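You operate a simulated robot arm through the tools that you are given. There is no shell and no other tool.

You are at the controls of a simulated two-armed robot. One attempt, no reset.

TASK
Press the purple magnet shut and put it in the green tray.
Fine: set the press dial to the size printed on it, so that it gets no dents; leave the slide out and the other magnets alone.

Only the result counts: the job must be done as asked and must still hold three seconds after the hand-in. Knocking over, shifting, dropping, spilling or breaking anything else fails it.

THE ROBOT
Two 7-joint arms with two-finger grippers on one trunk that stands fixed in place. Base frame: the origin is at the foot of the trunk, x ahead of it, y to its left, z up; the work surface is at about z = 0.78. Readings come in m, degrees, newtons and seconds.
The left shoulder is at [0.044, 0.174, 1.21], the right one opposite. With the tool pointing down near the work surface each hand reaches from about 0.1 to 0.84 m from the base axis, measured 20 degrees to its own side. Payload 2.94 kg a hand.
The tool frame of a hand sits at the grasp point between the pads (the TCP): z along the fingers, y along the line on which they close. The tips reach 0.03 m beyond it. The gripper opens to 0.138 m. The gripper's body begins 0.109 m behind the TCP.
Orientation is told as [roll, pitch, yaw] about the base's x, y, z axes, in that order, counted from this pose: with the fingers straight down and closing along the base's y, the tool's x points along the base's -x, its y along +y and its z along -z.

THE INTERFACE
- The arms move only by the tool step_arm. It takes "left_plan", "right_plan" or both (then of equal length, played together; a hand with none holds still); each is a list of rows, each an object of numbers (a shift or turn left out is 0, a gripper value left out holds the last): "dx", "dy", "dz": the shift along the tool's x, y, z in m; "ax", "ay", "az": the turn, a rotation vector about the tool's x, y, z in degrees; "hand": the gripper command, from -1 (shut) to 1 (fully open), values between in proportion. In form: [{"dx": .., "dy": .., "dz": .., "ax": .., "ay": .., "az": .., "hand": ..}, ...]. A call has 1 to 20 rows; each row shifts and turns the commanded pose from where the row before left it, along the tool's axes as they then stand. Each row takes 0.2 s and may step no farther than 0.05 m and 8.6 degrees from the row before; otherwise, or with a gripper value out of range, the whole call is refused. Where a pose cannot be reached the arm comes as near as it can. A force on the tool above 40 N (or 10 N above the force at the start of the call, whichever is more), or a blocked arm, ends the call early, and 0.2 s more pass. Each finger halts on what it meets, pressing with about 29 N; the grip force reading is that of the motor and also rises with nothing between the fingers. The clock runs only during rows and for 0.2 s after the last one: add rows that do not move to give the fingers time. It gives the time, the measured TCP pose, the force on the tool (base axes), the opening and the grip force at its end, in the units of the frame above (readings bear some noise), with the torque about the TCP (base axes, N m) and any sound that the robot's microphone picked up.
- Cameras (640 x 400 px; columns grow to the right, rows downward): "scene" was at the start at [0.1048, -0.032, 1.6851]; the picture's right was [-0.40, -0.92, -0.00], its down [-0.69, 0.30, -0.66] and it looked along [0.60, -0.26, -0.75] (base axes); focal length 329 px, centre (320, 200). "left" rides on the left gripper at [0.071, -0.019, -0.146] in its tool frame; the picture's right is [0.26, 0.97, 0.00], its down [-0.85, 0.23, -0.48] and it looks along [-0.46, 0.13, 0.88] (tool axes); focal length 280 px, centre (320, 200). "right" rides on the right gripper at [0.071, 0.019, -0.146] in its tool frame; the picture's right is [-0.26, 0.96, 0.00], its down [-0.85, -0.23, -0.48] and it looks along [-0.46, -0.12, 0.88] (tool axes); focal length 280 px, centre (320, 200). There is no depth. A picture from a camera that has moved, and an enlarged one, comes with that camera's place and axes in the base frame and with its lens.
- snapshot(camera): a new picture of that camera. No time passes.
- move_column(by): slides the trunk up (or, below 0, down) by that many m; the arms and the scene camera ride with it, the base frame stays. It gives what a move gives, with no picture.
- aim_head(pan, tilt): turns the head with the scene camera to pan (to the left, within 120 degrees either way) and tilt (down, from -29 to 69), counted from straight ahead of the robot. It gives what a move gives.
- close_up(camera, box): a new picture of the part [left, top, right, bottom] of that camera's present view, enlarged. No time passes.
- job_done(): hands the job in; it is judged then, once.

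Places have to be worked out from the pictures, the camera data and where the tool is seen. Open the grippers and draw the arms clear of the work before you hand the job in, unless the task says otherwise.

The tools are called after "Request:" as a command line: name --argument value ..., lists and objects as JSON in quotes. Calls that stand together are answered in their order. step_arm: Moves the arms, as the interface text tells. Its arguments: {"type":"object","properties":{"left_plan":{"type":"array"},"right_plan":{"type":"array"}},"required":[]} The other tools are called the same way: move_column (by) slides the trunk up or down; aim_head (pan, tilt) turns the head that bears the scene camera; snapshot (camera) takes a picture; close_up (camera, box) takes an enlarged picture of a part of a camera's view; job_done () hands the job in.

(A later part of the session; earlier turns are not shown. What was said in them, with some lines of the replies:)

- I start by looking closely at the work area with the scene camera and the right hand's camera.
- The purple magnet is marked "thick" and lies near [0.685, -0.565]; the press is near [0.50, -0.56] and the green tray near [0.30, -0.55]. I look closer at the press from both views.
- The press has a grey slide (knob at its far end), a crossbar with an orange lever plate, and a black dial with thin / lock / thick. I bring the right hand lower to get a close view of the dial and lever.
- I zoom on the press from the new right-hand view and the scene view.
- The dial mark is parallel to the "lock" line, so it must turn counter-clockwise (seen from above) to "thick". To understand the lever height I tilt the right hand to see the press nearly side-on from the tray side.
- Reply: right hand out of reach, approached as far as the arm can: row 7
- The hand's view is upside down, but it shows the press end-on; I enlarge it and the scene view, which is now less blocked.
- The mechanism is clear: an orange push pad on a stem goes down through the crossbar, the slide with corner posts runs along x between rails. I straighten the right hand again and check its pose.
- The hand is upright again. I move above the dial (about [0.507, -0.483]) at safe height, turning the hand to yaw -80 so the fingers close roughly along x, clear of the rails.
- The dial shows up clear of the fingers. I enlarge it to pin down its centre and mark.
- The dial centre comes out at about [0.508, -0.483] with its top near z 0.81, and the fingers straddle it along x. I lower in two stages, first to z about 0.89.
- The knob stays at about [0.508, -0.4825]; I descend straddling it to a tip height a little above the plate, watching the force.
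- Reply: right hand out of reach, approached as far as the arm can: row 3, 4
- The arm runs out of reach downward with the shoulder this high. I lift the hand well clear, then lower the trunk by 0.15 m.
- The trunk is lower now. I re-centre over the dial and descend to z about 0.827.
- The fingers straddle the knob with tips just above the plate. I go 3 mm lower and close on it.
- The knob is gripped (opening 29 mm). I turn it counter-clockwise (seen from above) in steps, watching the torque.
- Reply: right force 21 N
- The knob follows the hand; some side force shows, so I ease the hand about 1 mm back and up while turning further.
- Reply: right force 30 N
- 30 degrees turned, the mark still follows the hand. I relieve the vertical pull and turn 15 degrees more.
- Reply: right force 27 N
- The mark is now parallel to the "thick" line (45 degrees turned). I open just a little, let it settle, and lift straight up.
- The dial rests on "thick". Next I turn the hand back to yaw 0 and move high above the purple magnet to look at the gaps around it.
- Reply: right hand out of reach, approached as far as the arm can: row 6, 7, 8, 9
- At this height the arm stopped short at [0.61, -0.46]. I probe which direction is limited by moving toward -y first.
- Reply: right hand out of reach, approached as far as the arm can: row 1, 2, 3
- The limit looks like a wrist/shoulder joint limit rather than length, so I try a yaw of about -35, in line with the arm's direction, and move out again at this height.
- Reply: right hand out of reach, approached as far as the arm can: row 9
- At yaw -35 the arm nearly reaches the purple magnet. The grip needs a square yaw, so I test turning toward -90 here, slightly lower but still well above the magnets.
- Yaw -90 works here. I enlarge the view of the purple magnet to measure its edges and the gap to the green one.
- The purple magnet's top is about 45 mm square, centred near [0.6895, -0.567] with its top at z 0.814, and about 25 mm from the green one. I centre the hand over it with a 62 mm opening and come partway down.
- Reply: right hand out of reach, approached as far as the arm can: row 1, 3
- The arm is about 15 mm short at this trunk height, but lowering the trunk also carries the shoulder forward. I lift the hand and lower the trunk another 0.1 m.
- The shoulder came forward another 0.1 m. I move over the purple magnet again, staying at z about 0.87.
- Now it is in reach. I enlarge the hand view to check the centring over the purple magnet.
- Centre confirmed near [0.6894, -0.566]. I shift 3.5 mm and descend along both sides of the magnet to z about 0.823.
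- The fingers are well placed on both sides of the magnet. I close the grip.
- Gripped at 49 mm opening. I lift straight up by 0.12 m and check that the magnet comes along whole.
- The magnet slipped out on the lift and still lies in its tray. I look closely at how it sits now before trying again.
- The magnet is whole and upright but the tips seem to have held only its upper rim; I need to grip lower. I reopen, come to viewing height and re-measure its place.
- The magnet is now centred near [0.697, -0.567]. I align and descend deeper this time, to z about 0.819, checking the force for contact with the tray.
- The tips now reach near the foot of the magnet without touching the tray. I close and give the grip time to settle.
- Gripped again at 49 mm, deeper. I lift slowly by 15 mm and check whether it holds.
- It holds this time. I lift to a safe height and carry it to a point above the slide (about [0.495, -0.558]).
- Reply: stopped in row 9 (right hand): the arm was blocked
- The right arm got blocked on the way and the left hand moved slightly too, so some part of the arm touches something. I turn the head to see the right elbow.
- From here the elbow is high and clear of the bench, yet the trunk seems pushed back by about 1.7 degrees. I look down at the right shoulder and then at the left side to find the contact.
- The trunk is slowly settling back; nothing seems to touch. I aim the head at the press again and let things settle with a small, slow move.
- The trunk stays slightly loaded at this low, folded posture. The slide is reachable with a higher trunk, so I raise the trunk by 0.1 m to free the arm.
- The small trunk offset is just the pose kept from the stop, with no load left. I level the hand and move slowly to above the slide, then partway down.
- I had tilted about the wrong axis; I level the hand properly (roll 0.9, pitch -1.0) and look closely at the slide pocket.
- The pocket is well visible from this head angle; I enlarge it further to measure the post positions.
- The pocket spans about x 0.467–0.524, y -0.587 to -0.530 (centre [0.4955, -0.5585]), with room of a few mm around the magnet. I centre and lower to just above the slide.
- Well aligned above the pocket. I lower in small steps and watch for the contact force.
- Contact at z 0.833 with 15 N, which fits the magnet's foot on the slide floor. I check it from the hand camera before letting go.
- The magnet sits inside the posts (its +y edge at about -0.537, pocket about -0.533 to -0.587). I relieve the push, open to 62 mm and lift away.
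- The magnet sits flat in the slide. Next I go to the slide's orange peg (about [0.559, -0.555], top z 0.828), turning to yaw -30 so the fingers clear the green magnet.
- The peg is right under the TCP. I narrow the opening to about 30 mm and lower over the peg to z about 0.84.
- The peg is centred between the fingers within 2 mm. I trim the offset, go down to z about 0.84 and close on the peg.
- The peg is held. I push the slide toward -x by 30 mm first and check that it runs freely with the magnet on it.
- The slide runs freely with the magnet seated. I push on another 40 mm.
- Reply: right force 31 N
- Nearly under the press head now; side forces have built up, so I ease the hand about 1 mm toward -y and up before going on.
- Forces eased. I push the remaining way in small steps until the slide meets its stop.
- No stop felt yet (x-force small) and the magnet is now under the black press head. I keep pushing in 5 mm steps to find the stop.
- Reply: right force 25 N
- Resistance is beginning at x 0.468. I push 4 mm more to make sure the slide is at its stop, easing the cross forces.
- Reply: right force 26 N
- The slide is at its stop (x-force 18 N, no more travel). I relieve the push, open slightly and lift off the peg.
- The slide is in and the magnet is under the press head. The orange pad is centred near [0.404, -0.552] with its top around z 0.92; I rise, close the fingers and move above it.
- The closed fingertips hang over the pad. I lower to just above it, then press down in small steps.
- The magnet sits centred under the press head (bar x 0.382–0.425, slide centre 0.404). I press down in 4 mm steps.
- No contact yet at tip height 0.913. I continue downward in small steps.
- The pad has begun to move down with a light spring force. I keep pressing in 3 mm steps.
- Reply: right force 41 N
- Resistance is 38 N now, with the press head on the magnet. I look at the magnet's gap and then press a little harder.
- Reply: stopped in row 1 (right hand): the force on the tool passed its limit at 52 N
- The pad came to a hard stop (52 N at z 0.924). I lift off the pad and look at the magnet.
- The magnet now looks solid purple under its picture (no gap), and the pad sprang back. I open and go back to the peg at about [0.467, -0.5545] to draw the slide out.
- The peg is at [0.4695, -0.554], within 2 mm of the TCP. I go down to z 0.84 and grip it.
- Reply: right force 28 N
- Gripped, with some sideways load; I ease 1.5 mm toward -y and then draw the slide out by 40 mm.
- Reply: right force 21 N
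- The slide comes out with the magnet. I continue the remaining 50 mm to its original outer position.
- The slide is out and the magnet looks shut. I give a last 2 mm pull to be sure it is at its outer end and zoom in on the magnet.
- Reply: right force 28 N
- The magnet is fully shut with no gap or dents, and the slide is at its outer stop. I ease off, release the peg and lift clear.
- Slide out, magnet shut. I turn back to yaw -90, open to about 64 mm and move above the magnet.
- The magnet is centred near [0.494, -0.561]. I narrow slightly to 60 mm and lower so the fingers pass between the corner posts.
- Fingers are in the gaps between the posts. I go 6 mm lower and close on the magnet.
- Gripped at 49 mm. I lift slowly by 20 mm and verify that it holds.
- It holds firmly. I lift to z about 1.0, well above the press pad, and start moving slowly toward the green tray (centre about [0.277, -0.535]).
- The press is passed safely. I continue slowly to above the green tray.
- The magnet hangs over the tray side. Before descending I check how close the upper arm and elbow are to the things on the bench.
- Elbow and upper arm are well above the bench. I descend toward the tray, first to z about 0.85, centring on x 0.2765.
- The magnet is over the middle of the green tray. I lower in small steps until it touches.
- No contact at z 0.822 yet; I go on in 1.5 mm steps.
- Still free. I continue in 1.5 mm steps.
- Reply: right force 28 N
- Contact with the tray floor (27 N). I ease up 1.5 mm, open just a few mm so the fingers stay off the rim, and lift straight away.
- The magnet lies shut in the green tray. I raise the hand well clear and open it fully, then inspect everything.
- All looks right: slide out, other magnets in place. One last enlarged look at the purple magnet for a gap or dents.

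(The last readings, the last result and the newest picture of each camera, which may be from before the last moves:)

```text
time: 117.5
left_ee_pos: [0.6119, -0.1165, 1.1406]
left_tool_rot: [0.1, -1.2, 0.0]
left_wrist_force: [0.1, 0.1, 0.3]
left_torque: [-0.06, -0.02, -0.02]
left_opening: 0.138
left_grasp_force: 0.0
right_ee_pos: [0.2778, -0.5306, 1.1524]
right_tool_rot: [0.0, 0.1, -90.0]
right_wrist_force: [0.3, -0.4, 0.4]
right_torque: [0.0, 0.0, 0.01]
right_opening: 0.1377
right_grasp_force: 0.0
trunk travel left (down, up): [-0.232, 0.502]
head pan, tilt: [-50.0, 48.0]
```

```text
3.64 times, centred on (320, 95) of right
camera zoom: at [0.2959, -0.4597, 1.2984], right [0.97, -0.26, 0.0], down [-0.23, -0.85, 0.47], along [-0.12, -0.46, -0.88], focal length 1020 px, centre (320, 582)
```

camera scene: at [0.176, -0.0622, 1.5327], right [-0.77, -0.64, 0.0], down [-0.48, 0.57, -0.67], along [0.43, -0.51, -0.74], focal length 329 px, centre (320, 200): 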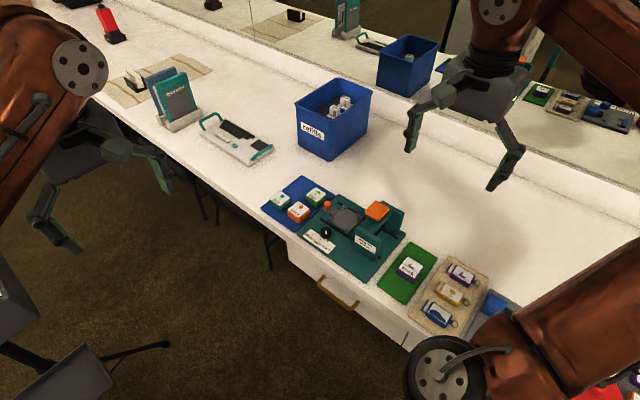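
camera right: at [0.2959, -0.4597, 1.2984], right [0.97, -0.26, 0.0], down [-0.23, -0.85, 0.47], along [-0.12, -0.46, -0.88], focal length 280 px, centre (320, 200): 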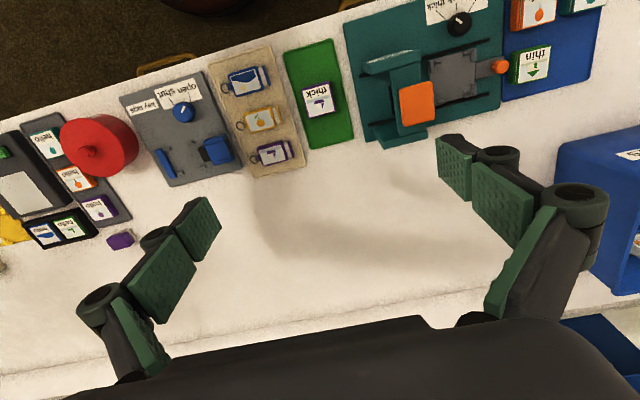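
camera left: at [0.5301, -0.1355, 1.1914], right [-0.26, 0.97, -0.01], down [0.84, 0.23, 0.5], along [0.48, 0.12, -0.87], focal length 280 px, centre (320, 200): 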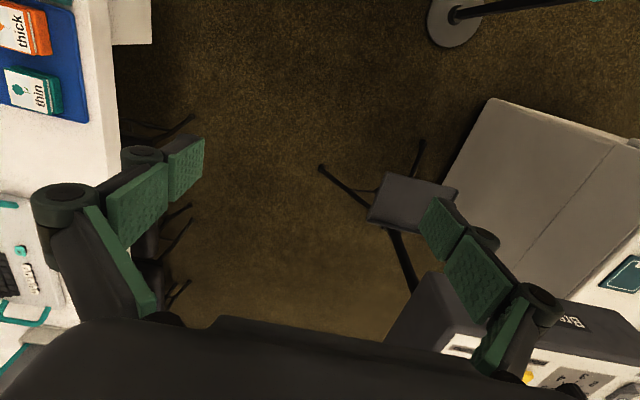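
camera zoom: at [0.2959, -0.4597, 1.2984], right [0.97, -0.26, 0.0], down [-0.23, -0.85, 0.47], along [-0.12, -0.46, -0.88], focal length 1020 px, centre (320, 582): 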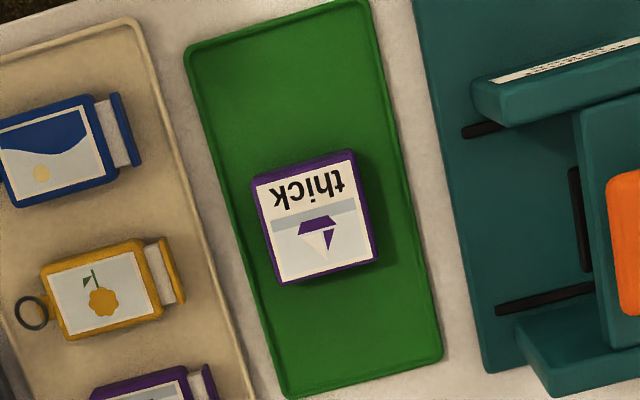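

The purple magnet is shut with no dents and lies flat in the green tray. The slide is out, the dial stands on "thick", the other magnets are untouched, and both hands are open and clear, so I hand the job in.

Request:
job_done

```text
The job is handed in.
```

The purple magnet is pressed shut and lies flat in the green tray. I saw no gap or dents in the close-up views.

- **Dial:** it stands on "thick", the size printed on the magnet. I turned it 45° from "lock", until the mark was parallel to the "thick" line.
- **Slide:** it is drawn out to its outer stop and empty.
- **Other magnets:** they are still in the blue tray, and none appeared to have moved.
- **Hands:** both grippers are open and clear of the work.

Two things went wrong on the way:

- **First grip:** the purple magnet slipped from the gripper in its own tray and shifted about 7 mm there. I gripped it lower and it held from then on.
- **Arm stop:** the right arm stopped once while carrying the magnet, so I raised the trunk by 0.1 m before going on.

The job is handed in; no verdict has come back yet.
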